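You operate a simulated robot arm through the tools that you are given. There is no shell and no other tool. Be economical: measure what you need, move in short steps, check, and stop when the job is done.

You are at the controls of a simulated robot arm. One attempt, no reset.

Task
Start the fume fan, lay the ring's first tack, then stop the fan.
Fine: tack cell; yellow torch knob at 45 and screen shut before the one press on its run button.

Only the result counts: the job must be done as asked and must still hold three seconds after the hand-in. Knocking over, shifting, dropping, spilling or breaking anything else fails it.

Robot
A 6-joint arm with a two-finger parallel gripper on a trunk, on a base that drives. Base frame: it is fixed to the floor where the robot stands at the start and does not move with it; the origin is under the middle of the robot, x ahead of it, y to its left, z up. Units: m, rad, N and s.
With the tool pointing down near the work surface it reaches from about 0.3 to 0.7 m from the robot's upright axis, wherever it stands. Its first joint turns from -2.897 to 2.897 rad. Places, roughly: black fan knob [0.3, -0.3, 1]; blue knob of the tack cell [-0.2, -1, 0.8]; fan run button [0.4, -0.2, 1.2]; fan stop button [0.3, -0.3, 1.2]; red slide with a blue handle [0.4, -0.8, 1.1]; run button of the tack cell [-0.3, -1.2, 0.8]; screen of the tack cell [-0.2, -1.2, 1]; small green lamp [0.3, -0.2, 1.1]; tack cell vane [0, -1, 1.3]; yellow knob of the tack cell [0.3, -0.8, 1.1]. Payload 4.1 kg.
The TCP is the grasp point between the finger pads, 0.023 m short of the fingertips. In the tool frame z runs along the fingers and y along their closing line. The gripper opens to 0.094 m. The fingers are 0.038 m wide and 0.01 m thick; the gripper's body (0.054 by 0.096 m) begins 0.039 m behind the TCP.
Orientation is that of the tool frame in the base frame, as a unit quaternion [w, x, y, z]. With the fingers straight down and closing along the base's y, the tool's x points along the base's -x, its y along +y and its z along -z.

Tools
- The arm moves only by the tool arm_command. Its argument "series" is one flat list of numbers, 7 for each row, row after row: the shift along the base's x, y, z in m, then the turn, a rotation vector about the base's x, y, z in rad, then the finger opening in m, from 0 to 0.094. In form: [tx, ty, tz, rx, ry, rz, fingers, tx, ty, tz, rx, ry, rz, fingers, ...]. A call has 1 to 20 rows; each row shifts and turns the commanded pose from where the row before left it. Each row takes 0.2 s and may step no farther than 0.05 m and 0.15 rad from the row before; otherwise, or with a gripper value out of range, the whole call is refused. Where a pose cannot be reached the arm comes as near as it can. A force on the tool above 40 N (or 10 N above the force at the start of the call, whichever is more), or a blocked arm, ends the call early, and 0.2 s more pass. Each finger travels about 0.045 m/s and halts on what it meets, pressing with about 41 N; the grip force reading is that of the motor and also rises with nothing between the fingers. The clock runs only during rows and for 0.2 s after the last one: add rows that do not move to give the fingers time. It gives the time, the measured TCP pose, the force on the tool (base axes), the opening and the grip force at its end, in the units of the frame above (readings bear some noise), with the torque about the TCP (base axes, N m) and any sound that the robot's microphone picked up.
- Cameras (640 x 400 px; columns grow to the right, rows downward): "scene" is now at [-0.0065, 0.07, 1.5752]; the picture's right is [-0.81, -0.59, 0.00], its down [-0.37, 0.51, -0.77] and it looks along [0.46, -0.63, -0.63] (base axes); focal length 256 px, centre (320, 200). "wrist" rides on the gripper at [0.086, 0.016, -0.075] in the tool frame; the picture's right is [-0.18, 0.98, 0.00], its down [-0.58, -0.11, -0.81] and it looks along [-0.79, -0.15, 0.59] (tool axes); focal length 243 px, centre (320, 200).
- get_image(camera): a new picture of that camera. No time passes.
- lift_body(by): slides the trunk up (or, below 0, down) by that many m; the arm and the scene camera ride with it, the base frame stays. It gives what a move gives, with no picture.
- base_move(legs): drives the robot by 1 to 6 legs, each [ahead, turn to the left] in m and rad, along the robot's own axes; the way and the turn of a leg run together, so that a leg with both is an arc; at most 1.5 m and 3.142 rad a leg. The arm and the cameras ride along, it lands a little off, and it stops where it bumps. It gives what a move gives.
- turn_head(pan, tilt): turns the head with the scene camera to pan (to the left, within 2.705 rad either way) and tilt (down, from -0.506 to 1.204), counted from straight ahead of the robot. It gives what a move gives.
- probe_pixels(camera, pixels): there is no depth. For up to 12 entries [column, row, z] of the newest picture of that camera ("zoom" is the newest enlarged one), the place [x, y] in the base frame at which the ray of that pixel passes the height z, good to about 0.003 m, but the place of the scene camera against the robot may be out by one fixed shift of up to 0.012 m in any direction. No time passes.
- zoom(camera, box): a new picture of the part [left, top, right, bottom] of that camera's present view, enlarged. No time passes.
- job_done(): hands the job in; it is judged then, once.

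Go step by step. Measure first, check grasps and placings, and put right what went wrong. The budget is 80 turns and 52 pictures, counting those below and the enlarged ones. Unless the task says otherwise, let go and move clear before handing in, and close with one line.

The tools are called as a command line: name --argument value ..., lists and objects as JSON in quotes. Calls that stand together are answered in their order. arm_command: Moves the arm, as the interface text tells. Its arguments: {"type":"object","properties":{"series":{"type":"array"}},"required":["series"]} The other tools are called the same way: lift_body (by) slides the trunk up or down; base_move (legs) drives the base; turn_head (pan, tilt) turns the head that bears the scene camera; get_image (camera) takes a picture; probe_pixels (camera, pixels) gives the place at which the rays of pixels pass given heights; zoom (camera, box) takes an enlarged picture of a part of a camera's view; job_done () hands the job in.

At the start:

```text
t: 0.0
eef_pos: [0.066, -0.3282, 1.2823]
tool_rot: [0.0, 0.001, 1.0, 0.001]
ft_force: [0.8, -0.7, -0.7]
ft_torque: [0.0, 0.0, -0.01]
finger_gap: 0.094
grip_force: 0.0
trunk travel left (down, up): [-0.525, 0.065]
robot x, y, heading: [-0.0013, -0.0252, -0.004]
head pan, tilt: [-0.942, 0.686]
```

scene: 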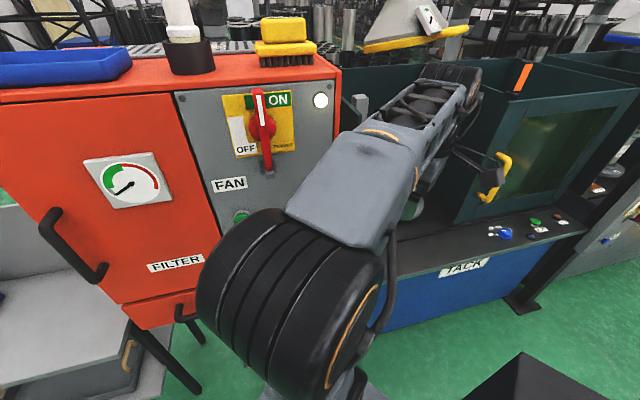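
wrist: 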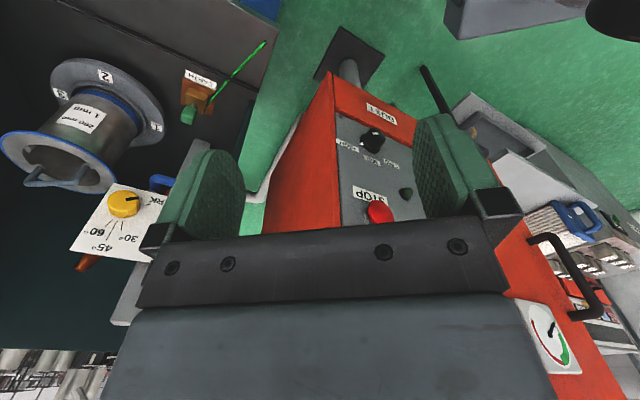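

The scene shows the orange FAN cabinet (isolator near pixel 262,125) and the TACK cell to the right; the wrist shows a STOP button (378,212), a black knob (372,140) and the yellow knob (123,205). I enlarge these to read labels.

zoom --camera "wrist" --box '[300, 60, 460, 240]'

zoom --camera "wrist" --box '[0, 40, 280, 280]'

zoom --camera "scene" --box '[160, 70, 360, 250]'

zoom --camera "scene" --box '[420, 50, 640, 290]'

```text
2.22 times, centred on (380, 150) of wrist
```

zoom: 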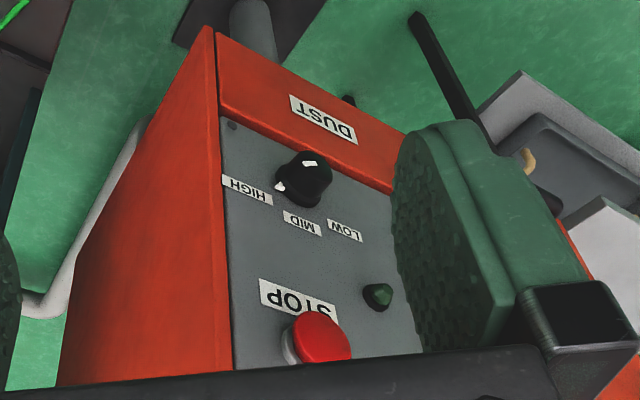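

```text
1.67 times, centred on (140, 160) of wrist
```

zoom: 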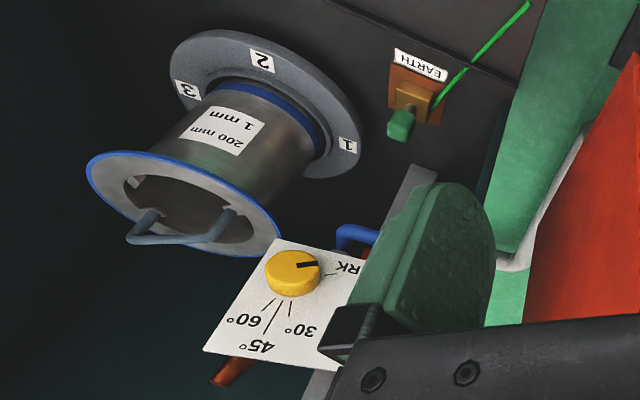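

```text
2.22 times, centred on (260, 160) of scene
```

zoom: 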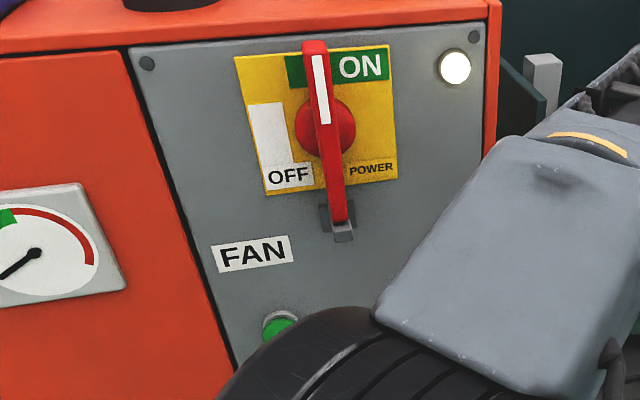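

```text
1.67 times, centred on (530, 170) of scene
```

zoom: 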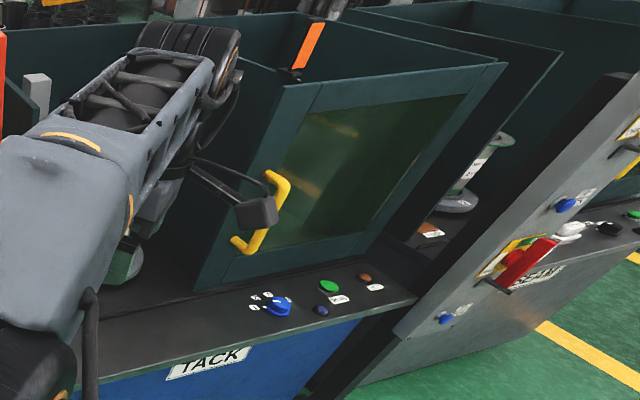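

The fan isolator is ON with the white lamp lit; the tack cell has a blue multi-position knob at about (505,233), a green button, and a screen with a yellow handle that may be shut or not. I turn the head toward the tack cell for a closer look.

turn_head --pan -1.5 --tilt 0.55

get_image --camera "scene"

```text
t: 1.0
eef_pos: [0.0656, -0.3285, 1.2823]
tool_rot: [0.0, 0.001, 1.0, 0.0]
ft_force: [-0.3, 0.3, 1.2]
ft_torque: [0.0, 0.05, -0.06]
finger_gap: 0.0938
grip_force: 0.0
trunk travel left (down, up): [-0.525, 0.065]
robot x, y, heading: [-0.0009, -0.0252, 0.001]
head pan, tilt: [-1.499, 0.55]
```

```text
45 pictures are left
```

scene: 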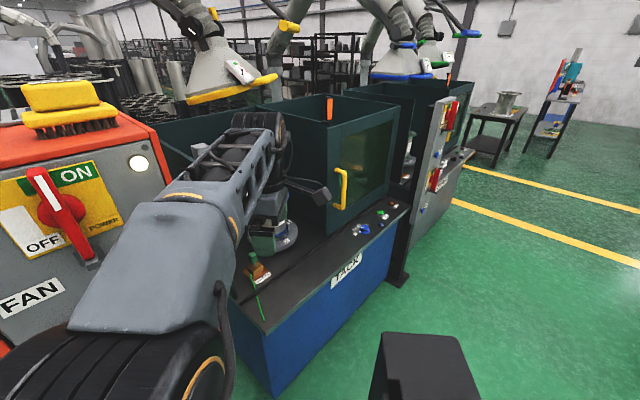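

The tack panel is around (370,225), the hood tag at (240,70). I enlarge both.

zoom --camera "scene" --box '[230, 190, 420, 320]'

zoom --camera "scene" --box '[150, 30, 350, 150]'

```text
3.08 times, centred on (325, 255) of scene
```

zoom: 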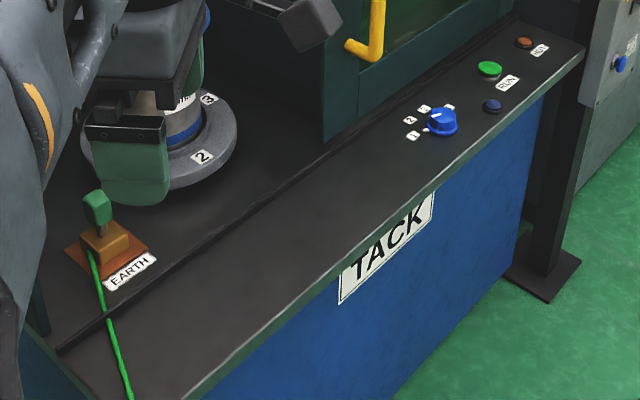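

```text
3.20 times, centred on (250, 90) of scene
```

zoom: 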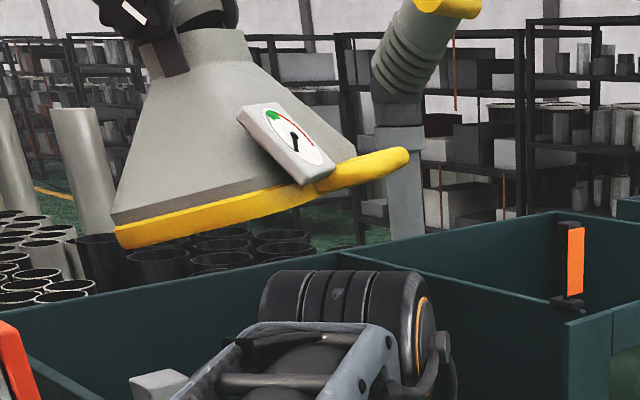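

The TACK panel shows a blue knob with marks 1,2,3 and one more, a green RUN and another button; the cell is open on the left with the screen slid right. I yaw the wrist camera toward the cell's yellow knob and slide for a clear view.

arm_command --series '[0, 0, 0.02, 0, 0, -0.15, 0.094, 0, 0, 0.02, 0, 0, -0.15, 0.094, 0, 0, 0, 0, 0, -0.15, 0.094, 0, 0, 0, 0, 0, -0.15, 0.094, 0, 0, 0, 0, 0, -0.15, 0.094, 0, 0, 0, 0, 0, -0.15, 0.094]'

get_image --camera "wrist"

```text
t: 2.4
eef_pos: [0.0659, -0.3279, 1.3223]
tool_rot: [0.0, 0.437, 0.9, 0.0]
ft_force: [0.2, -0.5, -0.8]
ft_torque: [0.0, -0.01, 0.0]
finger_gap: 0.0938
grip_force: 0.0
trunk travel left (down, up): [-0.525, 0.065]
robot x, y, heading: [-0.0018, -0.0249, -0.002]
head pan, tilt: [-1.499, 0.55]
```

```text
42 pictures are left
```

wrist: 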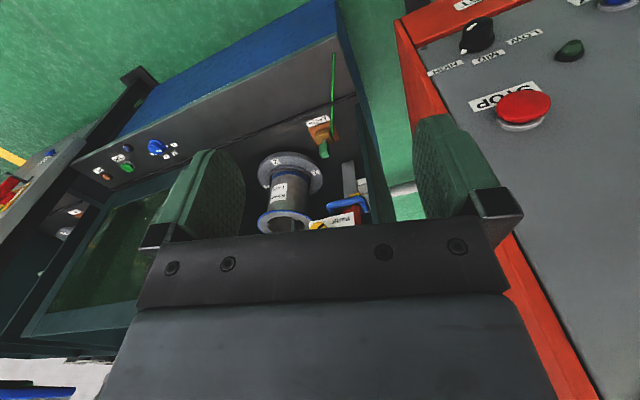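

The wrist now sees the tack panel (110–180,150), the ring fixture and slide (345,205). I enlarge these.

zoom --camera "wrist" --box '[80, 125, 200, 195]'

zoom --camera "wrist" --box '[240, 110, 420, 240]'

zoom --camera "wrist" --box '[420, 0, 640, 140]'

```text
5.33 times, centred on (140, 160) of wrist
```

zoom: 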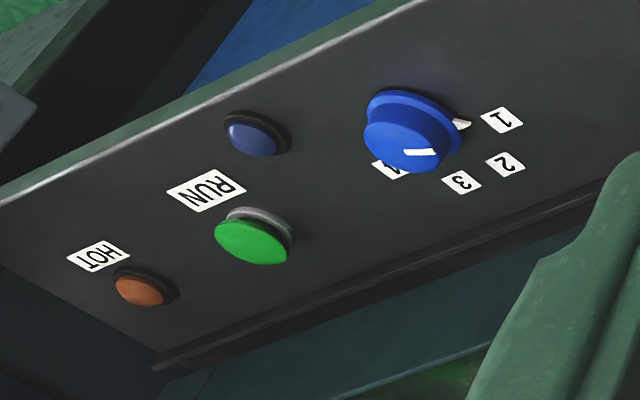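

```text
3.08 times, centred on (330, 175) of wrist
```

zoom: 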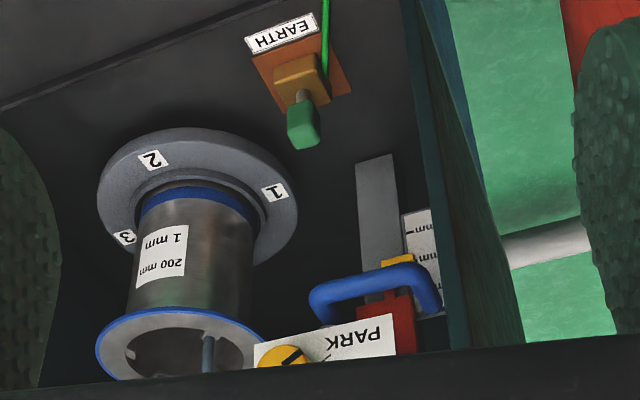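

```text
2.86 times, centred on (530, 70) of wrist
```

zoom: 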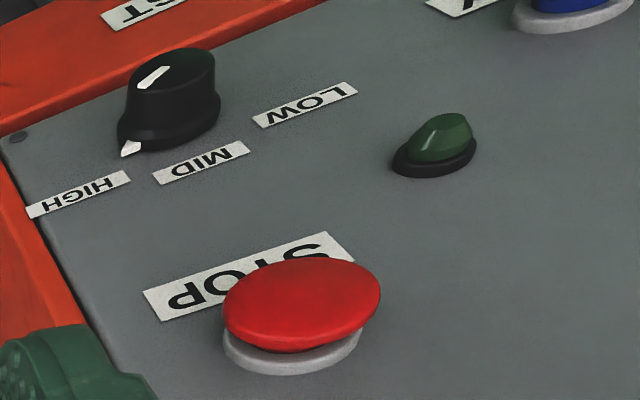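

Blue knob's pointer is at 1 of 4 marks, fan knob appears at HIGH, and the slide sits by a scale marked in mm; the ring tag reads 200 mm / 1 mm. I move the gripper toward the cell for a better look at the slide and torch plate.

arm_command --series '[0, 0, 0.04, 0, 0, 0, 0.094, 0, -0.04, 0.01, 0, 0, 0, 0.094, 0, -0.04, 0, 0, 0, 0, 0.094, 0, -0.04, 0, 0, 0, 0, 0.094, 0.02, -0.04, 0, 0, 0, 0, 0.094, 0.02, -0.04, 0, 0, 0, 0, 0.094, 0.02, -0.02, 0, 0, 0, 0, 0.094]'

get_image --camera "wrist"

```text
t: 4.0
eef_pos: [0.1231, -0.5167, 1.3308]
tool_rot: [0.001, 0.435, 0.901, -0.002]
ft_force: [0.3, -0.2, 0.5]
ft_torque: [-0.01, 0.01, 0.01]
finger_gap: 0.0941
grip_force: 0.1
out of reach, approached as far as the arm can: row 5, 6, 7
trunk travel left (down, up): [-0.525, 0.065]
robot x, y, heading: [-0.0032, -0.0248, 0.002]
head pan, tilt: [-1.499, 0.55]
```

```text
38 pictures are left
```

wrist: 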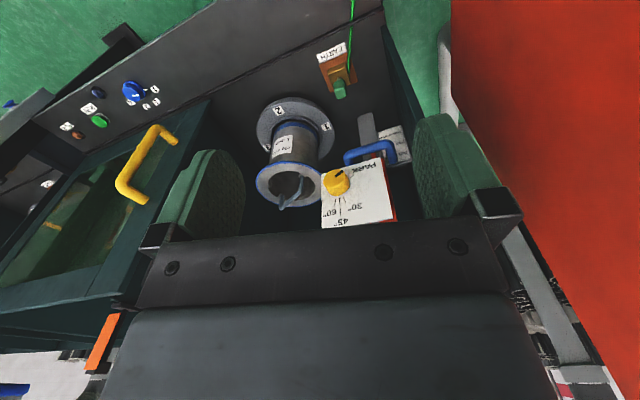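

zoom --camera "wrist" --box '[240, 80, 440, 235]'

zoom --camera "wrist" --box '[320, 100, 420, 165]'

probe_pixels --camera "wrist" --pixels '[[337, 180, 1.1], [337, 180, 1.0], [133, 91, 0.8], [99, 121, 0.8], [123, 185, 1.0], [172, 135, 1.0], [340, 90, 0.8], [380, 20, 0.8], [320, 125, 0.8], [110, 345, 1.3], [210, 100, 0.8], [325, 215, 0.8]]'

```text
2.58 times, centred on (340, 158) of wrist
```

zoom: 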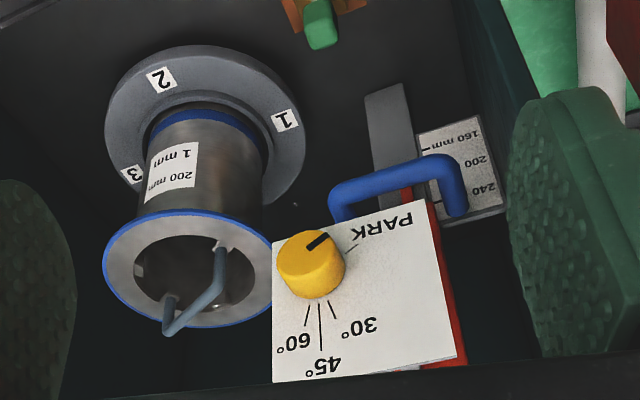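

```text
6.15 times, centred on (370, 132) of wrist
```

zoom: 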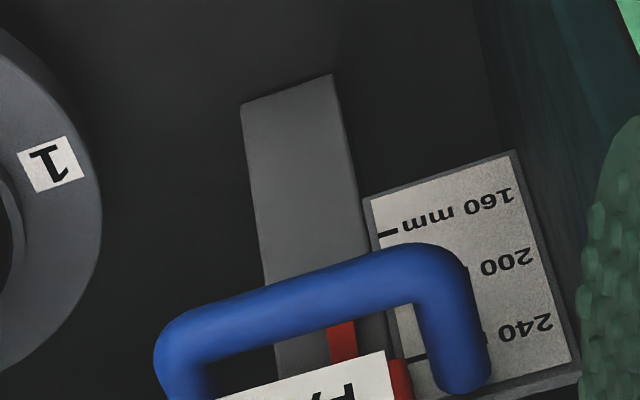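

```text
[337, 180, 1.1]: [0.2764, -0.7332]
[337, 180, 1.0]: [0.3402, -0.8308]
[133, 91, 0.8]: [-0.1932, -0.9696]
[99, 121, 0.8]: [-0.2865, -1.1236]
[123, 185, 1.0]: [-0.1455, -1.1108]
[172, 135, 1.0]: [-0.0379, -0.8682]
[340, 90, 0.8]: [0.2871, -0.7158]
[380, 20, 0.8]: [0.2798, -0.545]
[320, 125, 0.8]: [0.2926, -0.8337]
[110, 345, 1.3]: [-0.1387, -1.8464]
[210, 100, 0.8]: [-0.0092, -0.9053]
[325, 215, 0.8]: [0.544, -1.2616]
```

The slide is a vertical one with a 160/200/240 mm scale, while the ring is tagged 200 mm. First the fan: I retreat the arm and face the fan panel (triangulated STOP near (0.28,-0.283,1.166), knob near (0.264,-0.27,1.03)).

arm_command --series '[-0.02, 0.04, 0, 0, 0, 0.15, 0.094, -0.02, 0.04, 0, 0, 0, 0.15, 0.094, -0.02, 0.04, 0, 0, 0, 0.15, 0.094, 0, 0.04, 0, 0, 0, 0.15, 0.094, 0, 0.04, 0, 0, 0, 0.15, 0.094, 0, 0.03, 0, 0, 0, 0.15, 0.094, 0, 0.03, 0, 0, 0, 0.15, 0.094, 0, 0.03, 0, 0, 0, 0.15, 0.094, 0, 0, 0, 0, 0, 0.15, 0.094]'

get_image --camera "wrist"

turn_head --pan -0.4 --tilt 0.6

get_image --camera "scene"

```text
t: 6.0
eef_pos: [0.0613, -0.2265, 1.3311]
tool_rot: [0.0, -0.224, 0.975, 0.0]
ft_force: [0.2, 0.9, 0.1]
ft_torque: [-0.01, 0.01, -0.02]
finger_gap: 0.094
grip_force: 0.0
trunk travel left (down, up): [-0.525, 0.065]
robot x, y, heading: [0.0015, -0.024, -0.004]
head pan, tilt: [-1.499, 0.55]
```

```text
35 pictures are left
```

wrist: 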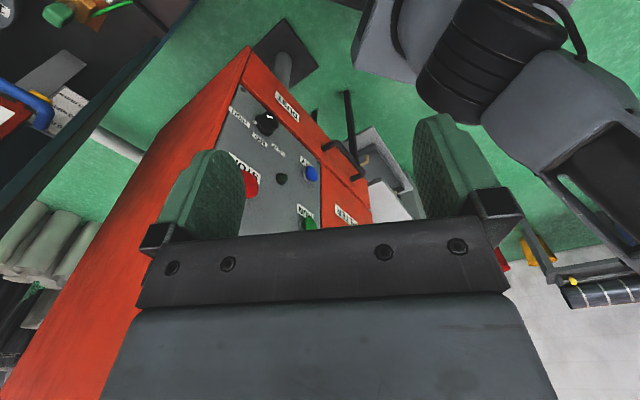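

```text
t: 7.3
eef_pos: [0.0623, -0.2271, 1.3306]
tool_rot: [0.0, -0.222, 0.975, 0.0]
ft_force: [0.3, -0.1, 0.2]
ft_torque: [-0.01, 0.03, -0.04]
finger_gap: 0.094
grip_force: 0.0
trunk travel left (down, up): [-0.525, 0.065]
robot x, y, heading: [-0.0005, -0.0215, 0.0]
head pan, tilt: [-0.4, 0.6]
```

```text
34 pictures are left
```

scene: 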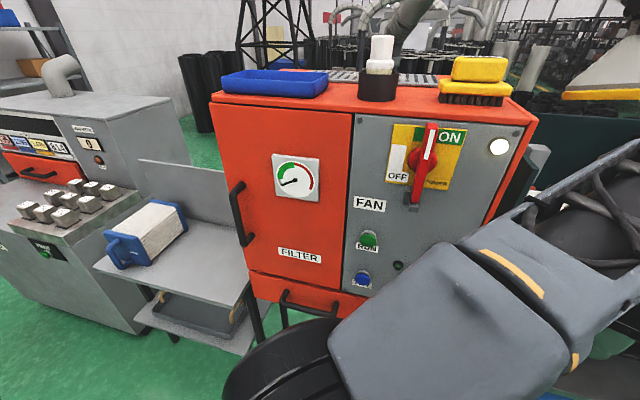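

The fan panel shows RUN (305,222 wrist; 368,240 scene), a blue button (311,173 wrist), the lamp and STOP. I zoom and probe the panel's line.

zoom --camera "wrist" --box '[200, 80, 360, 240]'

zoom --camera "scene" --box '[330, 180, 430, 300]'

probe_pixels --camera "wrist" --pixels '[[250, 183, 1.166], [310, 222, 1.22], [310, 222, 1.18], [310, 222, 1.14], [312, 173, 1.1], [312, 173, 1.06], [312, 173, 1.14], [281, 179, 1.1], [281, 179, 1.14], [265, 122, 1.03]]'

probe_pixels --camera "scene" --pixels '[[369, 240, 1.22], [369, 240, 1.18], [369, 240, 1.14], [363, 279, 1.1], [363, 279, 1.06], [363, 279, 1.14], [398, 265, 1.1], [398, 265, 1.14]]'

```text
2.50 times, centred on (280, 160) of wrist
```

zoom: 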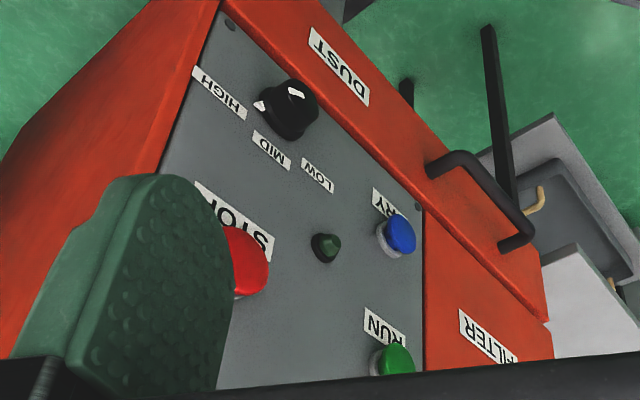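

```text
3.33 times, centred on (380, 240) of scene
```

zoom: 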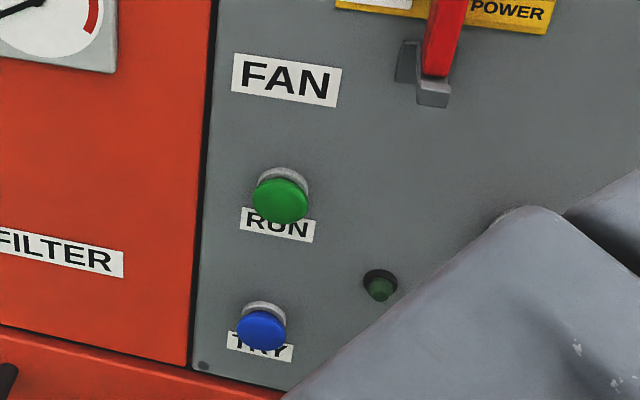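

```text
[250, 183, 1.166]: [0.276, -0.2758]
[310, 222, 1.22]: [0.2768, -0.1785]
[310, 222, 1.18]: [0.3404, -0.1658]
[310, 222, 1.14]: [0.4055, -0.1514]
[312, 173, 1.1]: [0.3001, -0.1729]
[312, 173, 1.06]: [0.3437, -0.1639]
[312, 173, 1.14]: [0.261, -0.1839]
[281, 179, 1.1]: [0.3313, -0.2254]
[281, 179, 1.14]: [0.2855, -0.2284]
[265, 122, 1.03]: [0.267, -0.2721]
```

```text
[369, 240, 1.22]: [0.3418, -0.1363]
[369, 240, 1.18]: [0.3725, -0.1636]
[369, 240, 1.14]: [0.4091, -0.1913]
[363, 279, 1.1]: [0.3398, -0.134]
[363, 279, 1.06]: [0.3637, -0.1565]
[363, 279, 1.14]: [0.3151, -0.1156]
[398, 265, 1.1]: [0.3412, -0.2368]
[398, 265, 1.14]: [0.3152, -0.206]
```

RUN is green near (0.363,-0.161,1.167), with a separate blue TRY; the panel's inward direction is about (0.82,-0.57). I yaw the tool to face the panel, tilt 45° with fingers closed and come up 6 cm short of RUN.

arm_command --series '[0, 0.015, 0, 0, 0, -0.133, 0, 0, 0.015, 0, 0, 0, -0.133, 0, 0, 0.015, 0, 0, 0, -0.133, 0, 0, 0.015, 0, 0, 0, -0.133, 0, 0, 0.015, 0, 0, 0, -0.133, 0, 0, 0.015, 0, 0, 0, -0.133, 0, 0, 0.015, 0, 0, 0, -0.133, 0, 0, 0, 0, 0, 0, -0.133, 0, 0.03, 0, 0, -0.08, -0.115, 0, 0, 0.03, 0, 0, -0.08, -0.115, 0, 0, 0.03, 0, 0, -0.08, -0.115, 0, 0, 0.03, 0, -0.01, -0.08, -0.115, 0, 0, 0.03, 0, -0.03, -0.08, -0.115, 0, 0, 0.03, 0, -0.03, -0.05, -0.068, 0, 0, 0.03, 0, -0.04, 0, 0, 0, 0, 0.02, 0, -0.03, 0, 0, 0, 0]'

get_image --camera "wrist"

```text
t: 9.8
eef_pos: [0.1242, -0.1496, 1.3277]
tool_rot: [0.183, 0.429, 0.881, -0.082]
ft_force: [0.9, 0.9, 0.0]
ft_torque: [0.0, -0.02, -0.01]
finger_gap: 0.0
grip_force: 41.2
trunk travel left (down, up): [-0.525, 0.065]
robot x, y, heading: [0.0015, -0.0251, -0.0]
head pan, tilt: [-0.4, 0.6]
stopped in row 12: the arm was blocked; the commanded pose is now the measured one
```

```text
31 pictures are left
```

wrist: 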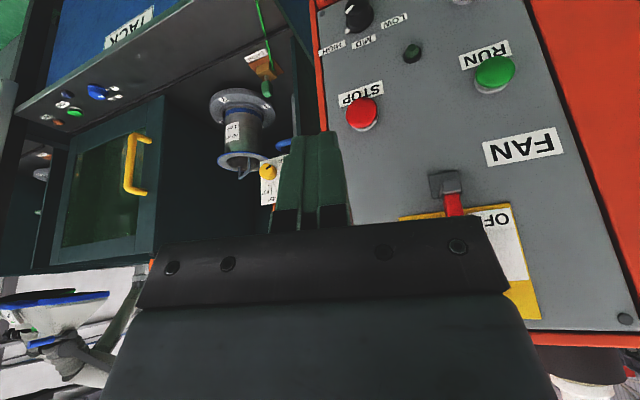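

The arm was blocked folding too close to its own body, so I need more standoff from the panel. I look behind before backing up.

turn_head --pan 2.7 --tilt 0.7

get_image --camera "scene"

```text
t: 12.4
eef_pos: [0.1244, -0.151, 1.3259]
tool_rot: [0.183, 0.429, 0.881, -0.082]
ft_force: [-0.3, -0.4, 0.4]
ft_torque: [0.03, 0.01, 0.0]
finger_gap: 0.0002
grip_force: 40.3
trunk travel left (down, up): [-0.525, 0.065]
robot x, y, heading: [-0.0041, -0.0234, -0.003]
head pan, tilt: [2.7, 0.7]
```

```text
30 pictures are left
```

scene: 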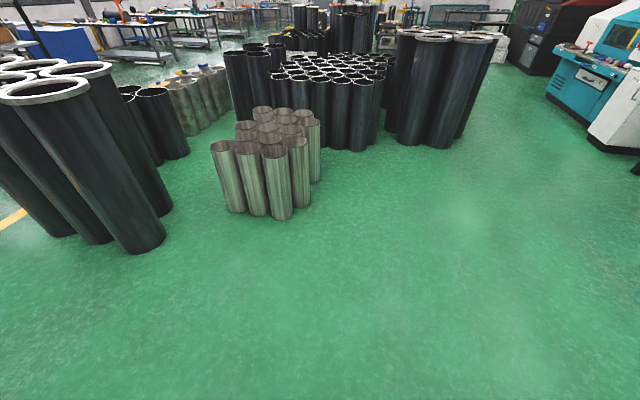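

The floor behind is clear for about a metre, so I back up 0.2 m and finish the tilt.

base_move --legs '[[-0.2, 0]]'

arm_command --series '[0, 0, 0, -0.08, -0.115, 0, 0, 0, 0, 0, -0.08, -0.115, 0, 0, 0, 0, 0, -0.05, -0.075, 0, 0]'

```text
t: 14.0
eef_pos: [-0.078, -0.1519, 1.3263]
tool_rot: [0.182, 0.43, 0.88, -0.082]
ft_force: [-0.5, -0.1, 0.3]
ft_torque: [-0.01, 0.01, -0.01]
finger_gap: 0.0001
grip_force: 41.0
trunk travel left (down, up): [-0.525, 0.065]
robot x, y, heading: [-0.2025, -0.0224, -0.003]
head pan, tilt: [2.7, 0.7]
```

```text
t: 14.8
eef_pos: [-0.0774, -0.1498, 1.3266]
tool_rot: [0.358, 0.416, 0.829, -0.108]
ft_force: [-1.2, 0.3, -0.6]
ft_torque: [0.01, -0.01, 0.04]
finger_gap: 0.0
grip_force: 40.7
trunk travel left (down, up): [-0.525, 0.065]
robot x, y, heading: [-0.2019, -0.0219, -0.004]
head pan, tilt: [2.7, 0.7]
```

The tilt is now about 44°; I correct yaw by 0.15 and move to about 6 cm short of RUN.

arm_command --series '[0, 0, 0, 0, 0, 0.15, 0, 0.042, 0.0036, -0.0159, 0, 0, 0, 0, 0.042, 0.0036, -0.0159, 0, 0, 0, 0, 0.042, 0.0036, -0.0159, 0, 0, 0, 0, 0.042, 0.0036, -0.0159, 0, 0, 0, 0, 0.042, 0.0036, -0.0159, 0, 0, 0, 0, 0.042, 0.0036, -0.0159, 0, 0, 0, 0, 0.042, 0.0036, -0.0159, 0, 0, 0, 0, 0.042, 0.0036, -0.0159, 0, 0, 0, 0, 0.04, 0.0036, -0.0159, 0, 0, 0, 0]'

get_image --camera "wrist"

```text
t: 15.8
eef_pos: [-0.094, -0.2323, 1.2861]
tool_rot: [0.314, 0.648, 0.659, -0.217]
ft_force: [-0.5, 0.3, -0.4]
ft_torque: [0.0, 0.02, 0.01]
finger_gap: 0.0
grip_force: 41.3
trunk travel left (down, up): [-0.525, 0.065]
robot x, y, heading: [-0.2019, -0.0242, -0.006]
head pan, tilt: [2.7, 0.7]
stopped in row 5: the arm was blocked; the commanded pose is now the measured one
```

```text
29 pictures are left
```

wrist: 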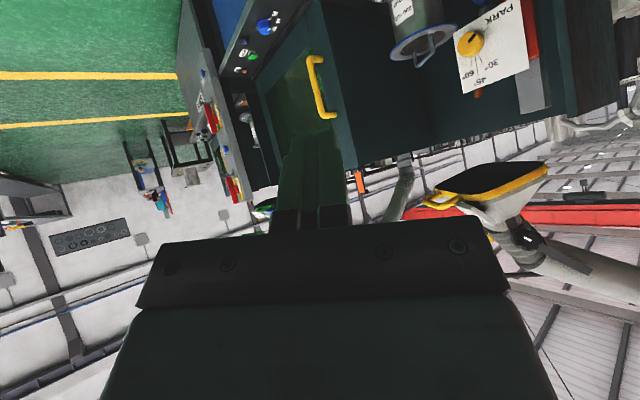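

The arm self-blocked while too close to the trunk. I move it outward first, then restore the orientation.

arm_command --series '[0.03, -0.03, 0.01, 0, 0, 0, 0, 0.03, -0.03, 0.01, 0, 0, 0, 0, 0.04, -0.02, 0.01, 0, 0, 0, 0, 0.04, -0.01, 0.01, 0, 0, 0, 0]'

```text
t: 16.4
eef_pos: [-0.1066, -0.2823, 1.3082]
tool_rot: [0.305, 0.707, 0.586, -0.253]
ft_force: [-0.7, -0.5, -0.5]
ft_torque: [-0.04, -0.01, 0.01]
finger_gap: 0.0
grip_force: 41.0
trunk travel left (down, up): [-0.525, 0.065]
robot x, y, heading: [-0.2034, -0.0225, -0.004]
head pan, tilt: [2.7, 0.7]
stopped in row 2: the arm was blocked; the commanded pose is now the measured one
```

Translating while tilted is jammed near the trunk; I untilt to tool-down first (about +0.81 rad about x), then extend.

arm_command --series '[0, 0, 0, 0.136, 0, 0, 0, 0, -0.01, 0, 0.136, 0, 0, 0, 0, -0.01, 0, 0.136, 0, 0, 0, 0, -0.01, 0, 0.136, 0, 0, 0, 0, -0.01, 0, 0.136, 0, 0, 0, 0, -0.01, 0, 0.136, 0, 0, 0]'

```text
t: 17.8
eef_pos: [-0.1061, -0.3333, 1.3083]
tool_rot: [-0.002, 0.769, 0.639, 0.003]
ft_force: [-0.3, 0.4, 0.2]
ft_torque: [0.0, 0.05, -0.03]
finger_gap: 0.0
grip_force: 41.4
trunk travel left (down, up): [-0.525, 0.065]
robot x, y, heading: [-0.2036, -0.0239, -0.003]
head pan, tilt: [2.7, 0.7]
```

Tool is down again with yaw about -1.75; I swing outward to about 12 cm in front of the panel with yaw facing it.

arm_command --series '[0.0356, 0.0213, 0, 0, 0, 0.143, 0, 0.0356, 0.0213, 0, 0, 0, 0.143, 0, 0.0356, 0.0213, 0, 0, 0, 0.143, 0, 0.0356, 0.0213, 0, 0, 0, 0.143, 0, 0.0356, 0.0213, 0, 0, 0, 0.143, 0, 0.0356, 0.0213, 0, 0, 0, 0.143, 0, 0.0356, 0.0213, 0, 0, 0, 0.143, 0, 0.0356, 0.0213, 0, 0, 0, 0.143, 0, 0.0356, 0.0213, 0, 0, 0, 0, 0, 0.0356, 0.0213, 0, 0, 0, 0, 0]'

arm_command --series '[0, 0, -0.02, -0.08, -0.115, 0, 0, 0, 0, -0.02, -0.08, -0.115, 0, 0, 0, 0, -0.02, -0.08, -0.115, 0, 0, 0, 0, -0.02, -0.08, -0.115, 0, 0, 0, 0, -0.02, -0.08, -0.115, 0, 0, 0, 0, -0.02, -0.05, -0.068, 0, 0]'

get_image --camera "wrist"

```text
t: 20.0
eef_pos: [0.2508, -0.1198, 1.3086]
tool_rot: [-0.001, 0.3, 0.954, 0.001]
ft_force: [0.8, 0.0, 0.1]
ft_torque: [0.03, 0.03, -0.01]
finger_gap: 0.0
grip_force: 41.2
trunk travel left (down, up): [-0.525, 0.065]
robot x, y, heading: [-0.2049, -0.0245, 0.001]
head pan, tilt: [2.7, 0.7]
```

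```text
t: 21.4
eef_pos: [0.2485, -0.1197, 1.1878]
tool_rot: [0.365, 0.277, 0.882, -0.113]
ft_force: [-0.1, 0.0, -0.7]
ft_torque: [0.04, -0.02, 0.0]
finger_gap: 0.0
grip_force: 41.1
trunk travel left (down, up): [-0.525, 0.065]
robot x, y, heading: [-0.2035, -0.0279, -0.002]
head pan, tilt: [2.7, 0.7]
```

```text
28 pictures are left
```

wrist: 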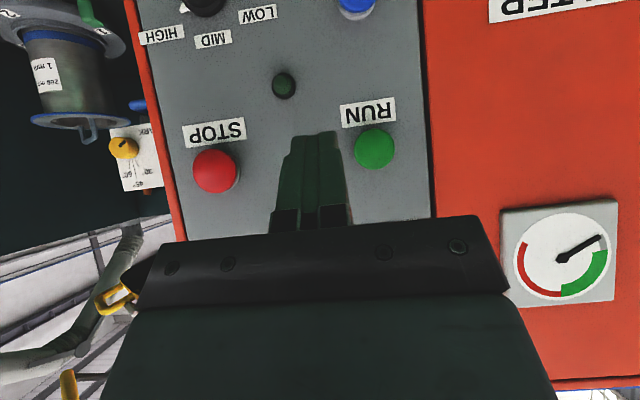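

The gripper now faces the panel squarely; RUN at (375,148), STOP at (215,171). I probe both rays for the press target.

probe_pixels --camera "wrist" --pixels '[[375, 148, 1.16], [375, 148, 1.17], [375, 148, 1.18], [375, 148, 1.15], [215, 171, 1.16], [215, 171, 1.17], [215, 171, 1.18]]'

```text
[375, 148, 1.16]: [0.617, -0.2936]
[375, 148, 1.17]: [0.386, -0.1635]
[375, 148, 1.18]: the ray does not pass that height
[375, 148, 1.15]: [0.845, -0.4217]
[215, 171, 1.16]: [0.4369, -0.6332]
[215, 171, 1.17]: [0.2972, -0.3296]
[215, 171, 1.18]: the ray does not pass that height
```

RUN's front is near (0.375,-0.157,1.171). I move to just short of contact, then press in small steps along (0.82,-0.57) in a second call.

arm_command --series '[0.03, -0.003, -0.006, 0, 0, 0, 0, 0.03, -0.004, -0.006, 0, 0, 0, 0, 0.022, -0.004, -0.002, 0, 0, 0, 0, 0, 0, 0, 0, 0, 0, 0]'

get_image --camera "wrist"

```text
t: 22.4
eef_pos: [0.3318, -0.1309, 1.1731]
tool_rot: [0.365, 0.277, 0.882, -0.114]
ft_force: [0.5, 0.1, 1.1]
ft_torque: [0.02, 0.0, -0.01]
finger_gap: 0.0
grip_force: 41.2
trunk travel left (down, up): [-0.525, 0.065]
robot x, y, heading: [-0.1997, -0.025, -0.001]
head pan, tilt: [2.7, 0.7]
```

```text
27 pictures are left
```

wrist: 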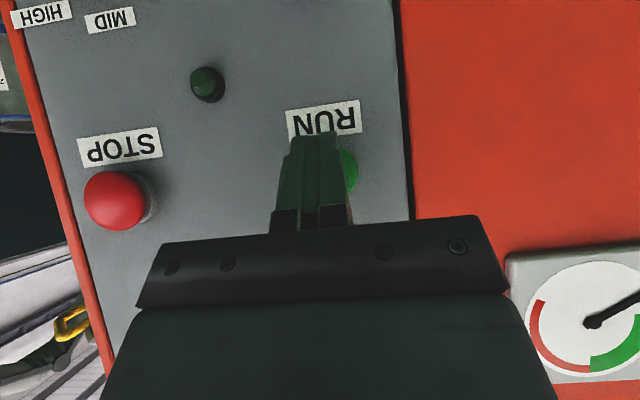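

RUN's centre is about 1 cm right in the picture (panel's left), so I shift 1 cm and then press slowly.

arm_command --series '[0.006, 0.009, 0, 0, 0, 0, 0, 0.0041, -0.0029, 0, 0, 0, 0, 0, 0.0041, -0.0029, 0, 0, 0, 0, 0, 0.0041, -0.0029, 0, 0, 0, 0, 0, 0.0041, -0.0029, 0, 0, 0, 0, 0, 0.0041, -0.0029, 0, 0, 0, 0, 0]'

```text
t: 23.8
eef_pos: [0.3561, -0.1365, 1.175]
tool_rot: [0.364, 0.276, 0.882, -0.114]
ft_force: [-13.8, 6.8, -1.7]
ft_torque: [0.05, 0.08, -0.08]
finger_gap: 0.0
grip_force: 40.9
trunk travel left (down, up): [-0.525, 0.065]
robot x, y, heading: [-0.2026, -0.0283, 0.005]
head pan, tilt: [2.7, 0.7]
heard: click
```

A click was heard with about 15 N, so RUN went in. I back off and check the fan lamp.

arm_command --series '[-0.03, 0.02, 0, 0, 0, 0, 0, -0.03, 0.02, 0, 0, 0, 0, 0, -0.03, 0.02, 0, 0, 0, 0, 0, 0, 0, 0, 0, 0, 0, 0, 0, 0, 0, 0, 0, 0, 0, 0, 0, 0, 0, 0, 0, 0]'

get_image --camera "wrist"

```text
t: 25.2
eef_pos: [0.2691, -0.077, 1.1749]
tool_rot: [0.365, 0.277, 0.881, -0.114]
ft_force: [-0.2, -0.2, -1.0]
ft_torque: [0.02, 0.0, 0.04]
finger_gap: 0.0
grip_force: 41.1
trunk travel left (down, up): [-0.525, 0.065]
robot x, y, heading: [-0.1996, -0.0265, -0.001]
head pan, tilt: [2.7, 0.7]
```

```text
26 pictures are left
```

wrist: 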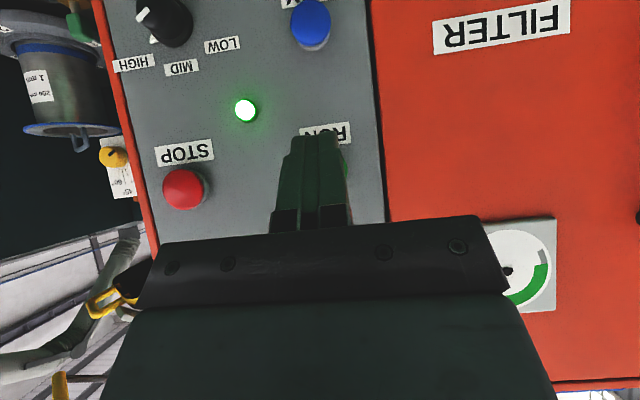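

The green lamp is lit: the fan runs (knob pointer toward HIGH). Now I check the cell's vane and hood gauge with the scene camera.

turn_head --pan -1.1 --tilt 0.4

get_image --camera "scene"

```text
t: 28.3
eef_pos: [0.2682, -0.0785, 1.1755]
tool_rot: [0.364, 0.278, 0.882, -0.115]
ft_force: [0.5, -0.4, -0.2]
ft_torque: [0.03, -0.02, 0.02]
finger_gap: 0.0
grip_force: 40.6
trunk travel left (down, up): [-0.525, 0.065]
robot x, y, heading: [-0.2037, -0.0265, 0.001]
head pan, tilt: [-1.1, 0.4]
```

```text
25 pictures are left
```

scene: 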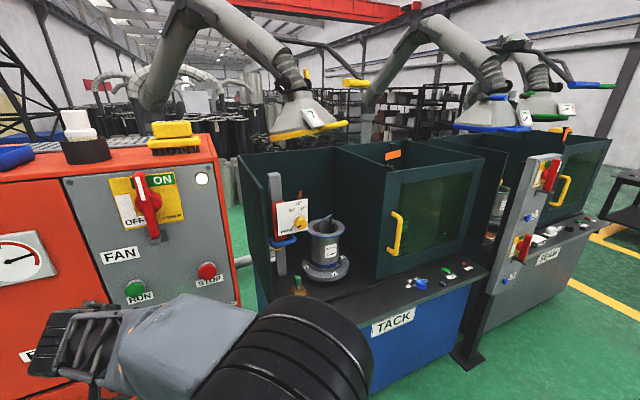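

This is a clear view: vane at (393,155), slide at (280,225), hood gauge at (312,117), plus a column between cells with isolators at (530,210). I enlarge the parts.

zoom --camera "scene" --box '[250, 160, 370, 300]'

zoom --camera "scene" --box '[260, 70, 420, 170]'

zoom --camera "scene" --box '[390, 150, 590, 310]'

```text
2.86 times, centred on (310, 230) of scene
```

zoom: 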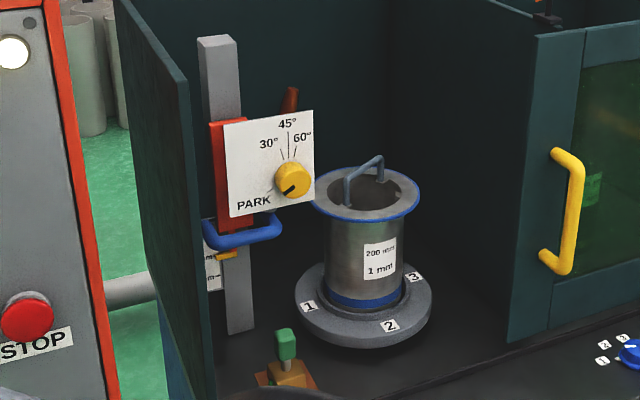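

```text
4.00 times, centred on (340, 120) of scene
```

zoom: 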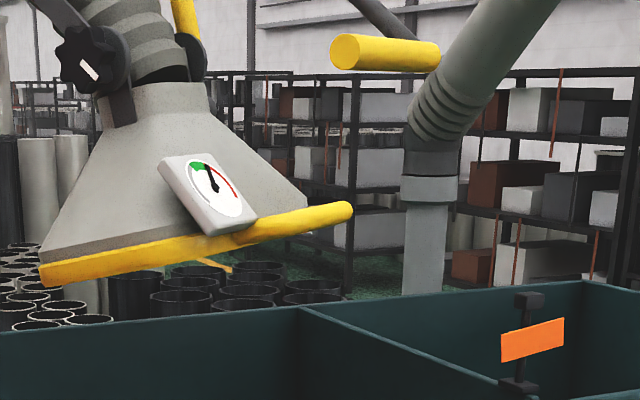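

```text
2.50 times, centred on (490, 230) of scene
```

zoom: 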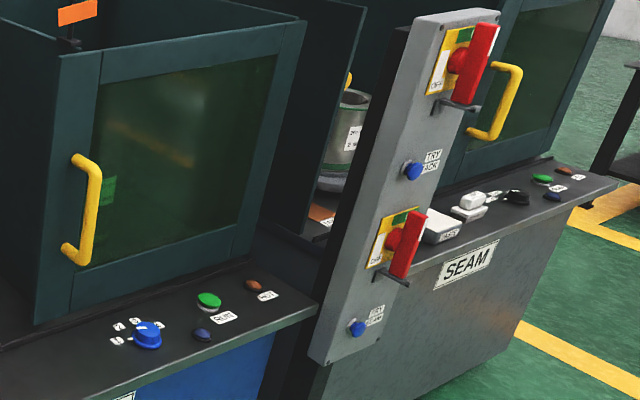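

The vane has swung out to horizontal and the hood gauge is in green, so extraction works. Now I read the slide's pointer against its scale.

zoom --camera "scene" --box '[262, 232, 302, 270]'

zoom --camera "scene" --box '[395, 255, 480, 300]'

```text
10.53 times, centred on (282, 251) of scene
```

zoom: 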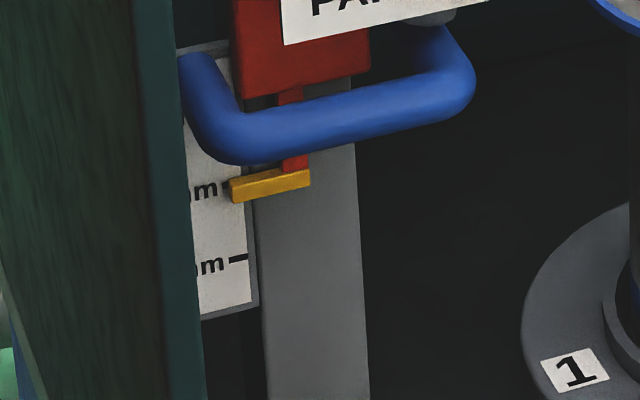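

```text
7.53 times, centred on (438, 278) of scene
```

zoom: 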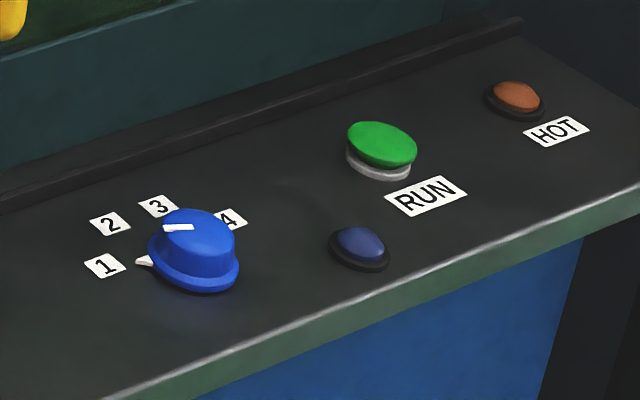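

The slide's yellow pointer sits on the 200 mm line, matching the ring's 200 mm tag, and the blue knob's pointer is at 1, so neither needs change. I probe the scene picture for table, handle and yellow knob geometry.

get_image --camera "scene"

probe_pixels --camera "scene" --pixels '[[299, 223, 1.1], [299, 223, 1.05], [299, 223, 1.0], [396, 235, 1.05], [396, 235, 1.0], [396, 235, 0.95], [448, 271, 0.82], [421, 282, 0.82], [375, 277, 0.8], [485, 268, 0.8], [300, 318, 0.8], [273, 330, 0.8]]'

```text
19 pictures are left
```

scene: 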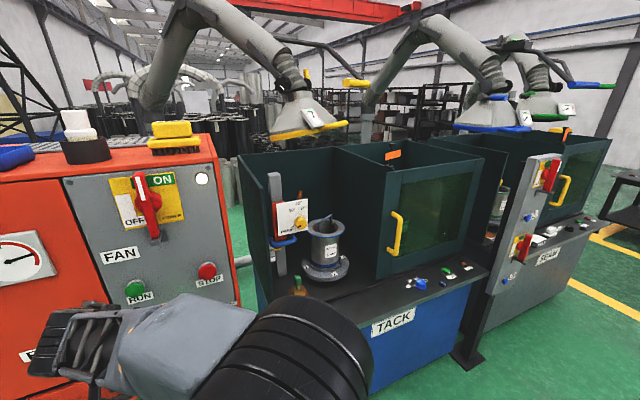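

```text
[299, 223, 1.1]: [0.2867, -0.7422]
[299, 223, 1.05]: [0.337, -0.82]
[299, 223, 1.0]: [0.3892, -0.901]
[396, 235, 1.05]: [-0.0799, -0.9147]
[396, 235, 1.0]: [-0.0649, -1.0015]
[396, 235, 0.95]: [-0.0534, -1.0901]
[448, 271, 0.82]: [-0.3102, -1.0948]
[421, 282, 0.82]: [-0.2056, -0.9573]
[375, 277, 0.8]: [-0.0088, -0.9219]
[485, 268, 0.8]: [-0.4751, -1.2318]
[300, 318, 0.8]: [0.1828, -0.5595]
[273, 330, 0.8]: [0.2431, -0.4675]
```

Yellow knob front triangulates to about (0.27,-0.728,1.105), cell inward direction about (0.72,-0.69). I fold the arm to tool-down at the robot's right so I can drive nearer to the cell.

arm_command --series '[-0.02, 0, 0.02, 0.08, 0.115, 0, 0, -0.02, 0, 0.02, 0.08, 0.115, 0, 0, -0.02, 0, 0.02, 0.08, 0.115, 0, 0, -0.02, 0, 0.02, 0.08, 0.115, 0, 0, -0.02, 0, 0.02, 0.08, 0.115, 0, 0, -0.02, 0, 0.02, 0.05, 0.068, 0, 0, -0.01, -0.032, 0, 0, 0, -0.13, 0, -0.01, -0.032, 0, 0, 0, -0.13, 0, -0.01, -0.032, 0, 0, 0, -0.13, 0, -0.01, -0.032, 0, 0, 0, -0.13, 0, -0.01, -0.032, 0, 0, 0, -0.13, 0, -0.01, -0.032, 0, 0, 0, -0.13, 0, -0.036, -0.012, 0, 0, 0, -0.13, 0, -0.036, -0.012, 0, 0, 0, -0.13, 0, -0.036, -0.012, 0, 0, 0, -0.13, 0, -0.036, -0.012, 0, 0, 0, 0, 0, -0.036, -0.012, 0, 0, 0, 0, 0, -0.036, -0.012, 0, 0, 0, 0, 0]'

base_move --legs '[[0, -1.43], [0.287, 0]]'

```text
t: 32.1
eef_pos: [-0.1266, -0.3426, 1.295]
tool_rot: [-0.001, 0.777, 0.629, 0.001]
ft_force: [-0.3, 0.0, 0.7]
ft_torque: [-0.02, 0.01, 0.03]
finger_gap: 0.0
grip_force: 41.0
trunk travel left (down, up): [-0.525, 0.065]
robot x, y, heading: [-0.1986, -0.0239, -0.004]
head pan, tilt: [-1.1, 0.4]
```

```text
t: 37.6
eef_pos: [-0.4646, -0.4291, 1.2934]
tool_rot: [0.0, 0.999, -0.032, 0.001]
ft_force: [-0.1, 0.4, 0.2]
ft_torque: [-0.01, 0.03, 0.01]
finger_gap: 0.0
grip_force: 41.2
trunk travel left (down, up): [-0.525, 0.065]
robot x, y, heading: [-0.1602, -0.3085, -1.427]
head pan, tilt: [-1.1, 0.4]
```

The base landed at (-0.160,-0.309). I swing the arm round at radius 0.34 to face the cell, opening the fingers.

arm_command --series '[0.0203, -0.034, 0, 0, 0, 0.1435, 0.07, 0.0203, -0.034, 0, 0, 0, 0.1435, 0.07, 0.0203, -0.034, 0, 0, 0, 0.1435, 0.07, 0.0203, -0.034, 0, 0, 0, 0.1435, 0.07, 0.0353, -0.0183, 0, 0, 0, 0.1435, 0.07, 0.0353, -0.0183, 0, 0, 0, 0.1435, 0.07, 0.0353, -0.0183, 0, 0, 0, 0.1435, 0.07, 0.0353, -0.0183, 0, 0, 0, 0.1435, 0.07, 0.0425, 0.0005, 0, 0, 0, 0.1435, 0.07, 0.0425, 0.0005, 0, 0, 0, 0.1435, 0.07, 0.0425, 0.0005, 0, 0, 0, 0.1435, 0.07, 0.0425, 0.0005, 0, 0, 0, 0.1435, 0.07, 0.0324, 0.0176, 0, 0, 0, 0.1435, 0.07, 0.0324, 0.0176, 0, 0, 0, 0.1435, 0.07, 0.0324, 0.0176, 0, 0, 0, 0.1435, 0.07, 0.0324, 0.0176, 0, 0, 0, 0.1435, 0.07, 0.0324, 0.0176, 0, 0, 0, 0.1435, 0.07]'

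get_image --camera "wrist"

```text
t: 41.2
eef_pos: [0.0909, -0.5488, 1.2935]
tool_rot: [0.0, 0.373, 0.928, 0.001]
ft_force: [-0.3, -0.9, -0.6]
ft_torque: [0.03, 0.04, 0.02]
finger_gap: 0.0699
grip_force: 0.0
trunk travel left (down, up): [-0.525, 0.065]
robot x, y, heading: [-0.1606, -0.3077, -1.428]
head pan, tilt: [-1.1, 0.4]
```

```text
18 pictures are left
```

wrist: 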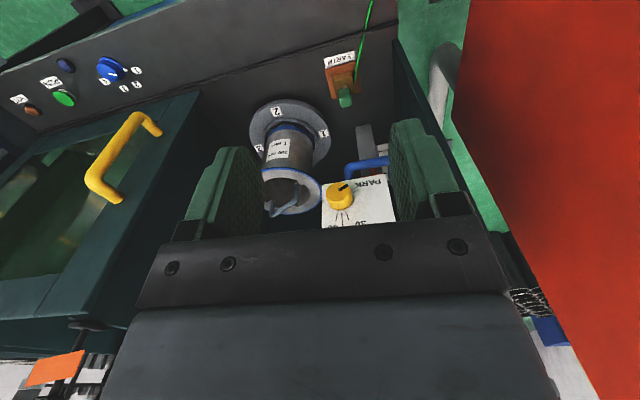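

The knob is at (339,193); I probe it, the rail ends, and the handle.

probe_pixels --camera "wrist" --pixels '[[339, 193, 1.12], [339, 193, 1.11], [339, 193, 1.1], [339, 193, 1.09], [200, 90, 0.79], [300, 60, 0.79], [385, 45, 0.79], [150, 120, 1.0], [107, 190, 1.12], [160, 5, 0.79], [342, 70, 0.8], [64, 98, 0.81]]'

```text
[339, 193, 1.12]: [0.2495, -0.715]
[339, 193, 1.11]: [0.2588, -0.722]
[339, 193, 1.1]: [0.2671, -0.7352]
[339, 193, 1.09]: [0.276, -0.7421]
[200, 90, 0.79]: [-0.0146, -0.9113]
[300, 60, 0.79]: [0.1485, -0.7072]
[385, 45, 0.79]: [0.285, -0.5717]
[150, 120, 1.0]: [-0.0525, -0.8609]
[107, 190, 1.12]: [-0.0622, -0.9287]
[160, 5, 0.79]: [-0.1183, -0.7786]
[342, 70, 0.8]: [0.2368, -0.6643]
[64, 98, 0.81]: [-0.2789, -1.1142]
```

Rail direction is (0.66,0.75), so inward is n=(0.75,-0.66). I tilt the tool to horizontal along n and stop about 10 cm short of the knob.

arm_command --series '[0, 0, -0.01, 0, 0, 0.04, 0.07, 0.009, -0.01, -0.017, -0.0945, -0.107, 0, 0.07, 0.009, -0.01, -0.017, -0.0945, -0.107, 0, 0.07, 0.009, -0.01, -0.017, -0.0945, -0.107, 0, 0.07, 0.009, -0.01, -0.017, -0.0945, -0.107, 0, 0.07, 0.009, -0.01, -0.017, -0.0945, -0.107, 0, 0.07, 0.009, -0.01, -0.017, -0.0945, -0.107, 0, 0.07, 0.009, -0.01, -0.017, -0.0945, -0.107, 0, 0.07, 0.009, -0.01, -0.016, -0.0945, -0.107, 0, 0.07, 0.009, -0.01, -0.016, -0.0945, -0.107, 0, 0.07, 0.009, -0.01, -0.015, -0.0945, -0.107, 0, 0.07, 0.009, -0.01, -0.013, -0.0945, -0.107, 0, 0.07]'

get_image --camera "wrist"

```text
t: 43.8
eef_pos: [0.1932, -0.645, 1.114]
tool_rot: [0.648, 0.24, 0.692, -0.21]
ft_force: [-0.2, 0.0, 0.7]
ft_torque: [-0.03, -0.02, 0.0]
finger_gap: 0.0701
grip_force: 0.0
out of reach, approached as far as the arm can: row 8, 9, 10
trunk travel left (down, up): [-0.525, 0.065]
robot x, y, heading: [-0.1596, -0.31, -1.427]
head pan, tilt: [-1.1, 0.4]
```

```text
17 pictures are left
```

wrist: 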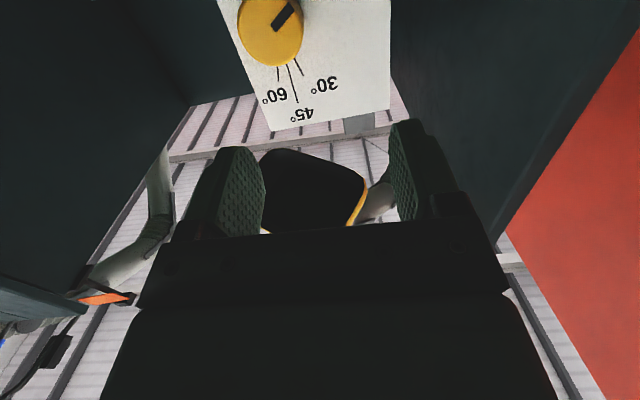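

The tool is nearly horizontal with the camera beneath, looking up at the plate: pointer at PARK, 45 tick straight "up" (297,102), about 120° clockwise from the pointer. I probe the knob here.

probe_pixels --camera "wrist" --pixels '[[270, 32, 1.1], [270, 32, 1.11], [270, 32, 1.12], [280, 25, 1.1], [280, 25, 1.11], [297, 102, 1.13], [297, 102, 1.14], [297, 102, 1.15]]'

```text
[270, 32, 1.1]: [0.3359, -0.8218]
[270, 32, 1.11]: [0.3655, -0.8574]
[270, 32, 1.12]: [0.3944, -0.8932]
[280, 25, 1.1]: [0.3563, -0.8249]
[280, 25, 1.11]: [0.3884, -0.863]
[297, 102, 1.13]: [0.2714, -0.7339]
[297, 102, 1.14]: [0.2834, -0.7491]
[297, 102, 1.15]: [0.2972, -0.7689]
```

Combining all rays, the knob is at about (0.287,-0.756,1.086). I correct yaw/pitch, move to 8 cm short and pre-roll the gripper counterclockwise by 90°.

arm_command --series '[0, 0, -0.007, 0, 0, -0.078, 0.07, 0, 0, -0.007, -0.048, -0.055, 0, 0.07, 0.003, -0.005, -0.002, -0.107, 0.0945, 0, 0.07, 0.003, -0.005, -0.002, -0.107, 0.0945, 0, 0.07, 0.003, -0.005, -0.002, -0.107, 0.0945, 0, 0.07, 0.003, -0.005, -0.002, -0.107, 0.0945, 0, 0.07, 0.003, -0.005, -0.002, -0.107, 0.0945, 0, 0.07, 0.003, -0.005, -0.002, -0.107, 0.0945, 0, 0.07, 0.003, -0.005, -0.002, -0.107, 0.0945, 0, 0.07, 0.003, -0.006, 0, -0.107, 0.0945, 0, 0.07, 0.003, -0.006, 0, -0.107, 0.0945, 0, 0.07, 0.003, -0.006, 0, -0.107, 0.0945, 0, 0.07, 0.004, -0.005, 0, -0.107, 0.0945, 0, 0.07]'

get_image --camera "wrist"

```text
t: 46.6
eef_pos: [0.2276, -0.7026, 1.0844]
tool_rot: [0.297, -0.283, 0.647, -0.642]
ft_force: [0.8, 0.0, -0.2]
ft_torque: [-0.02, 0.0, -0.02]
finger_gap: 0.0702
grip_force: 0.1
trunk travel left (down, up): [-0.525, 0.065]
robot x, y, heading: [-0.1599, -0.3083, -1.421]
head pan, tilt: [-1.1, 0.4]
```

```text
16 pictures are left
```

wrist: 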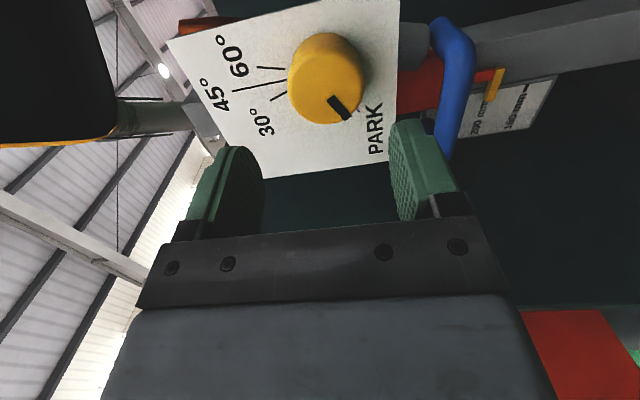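

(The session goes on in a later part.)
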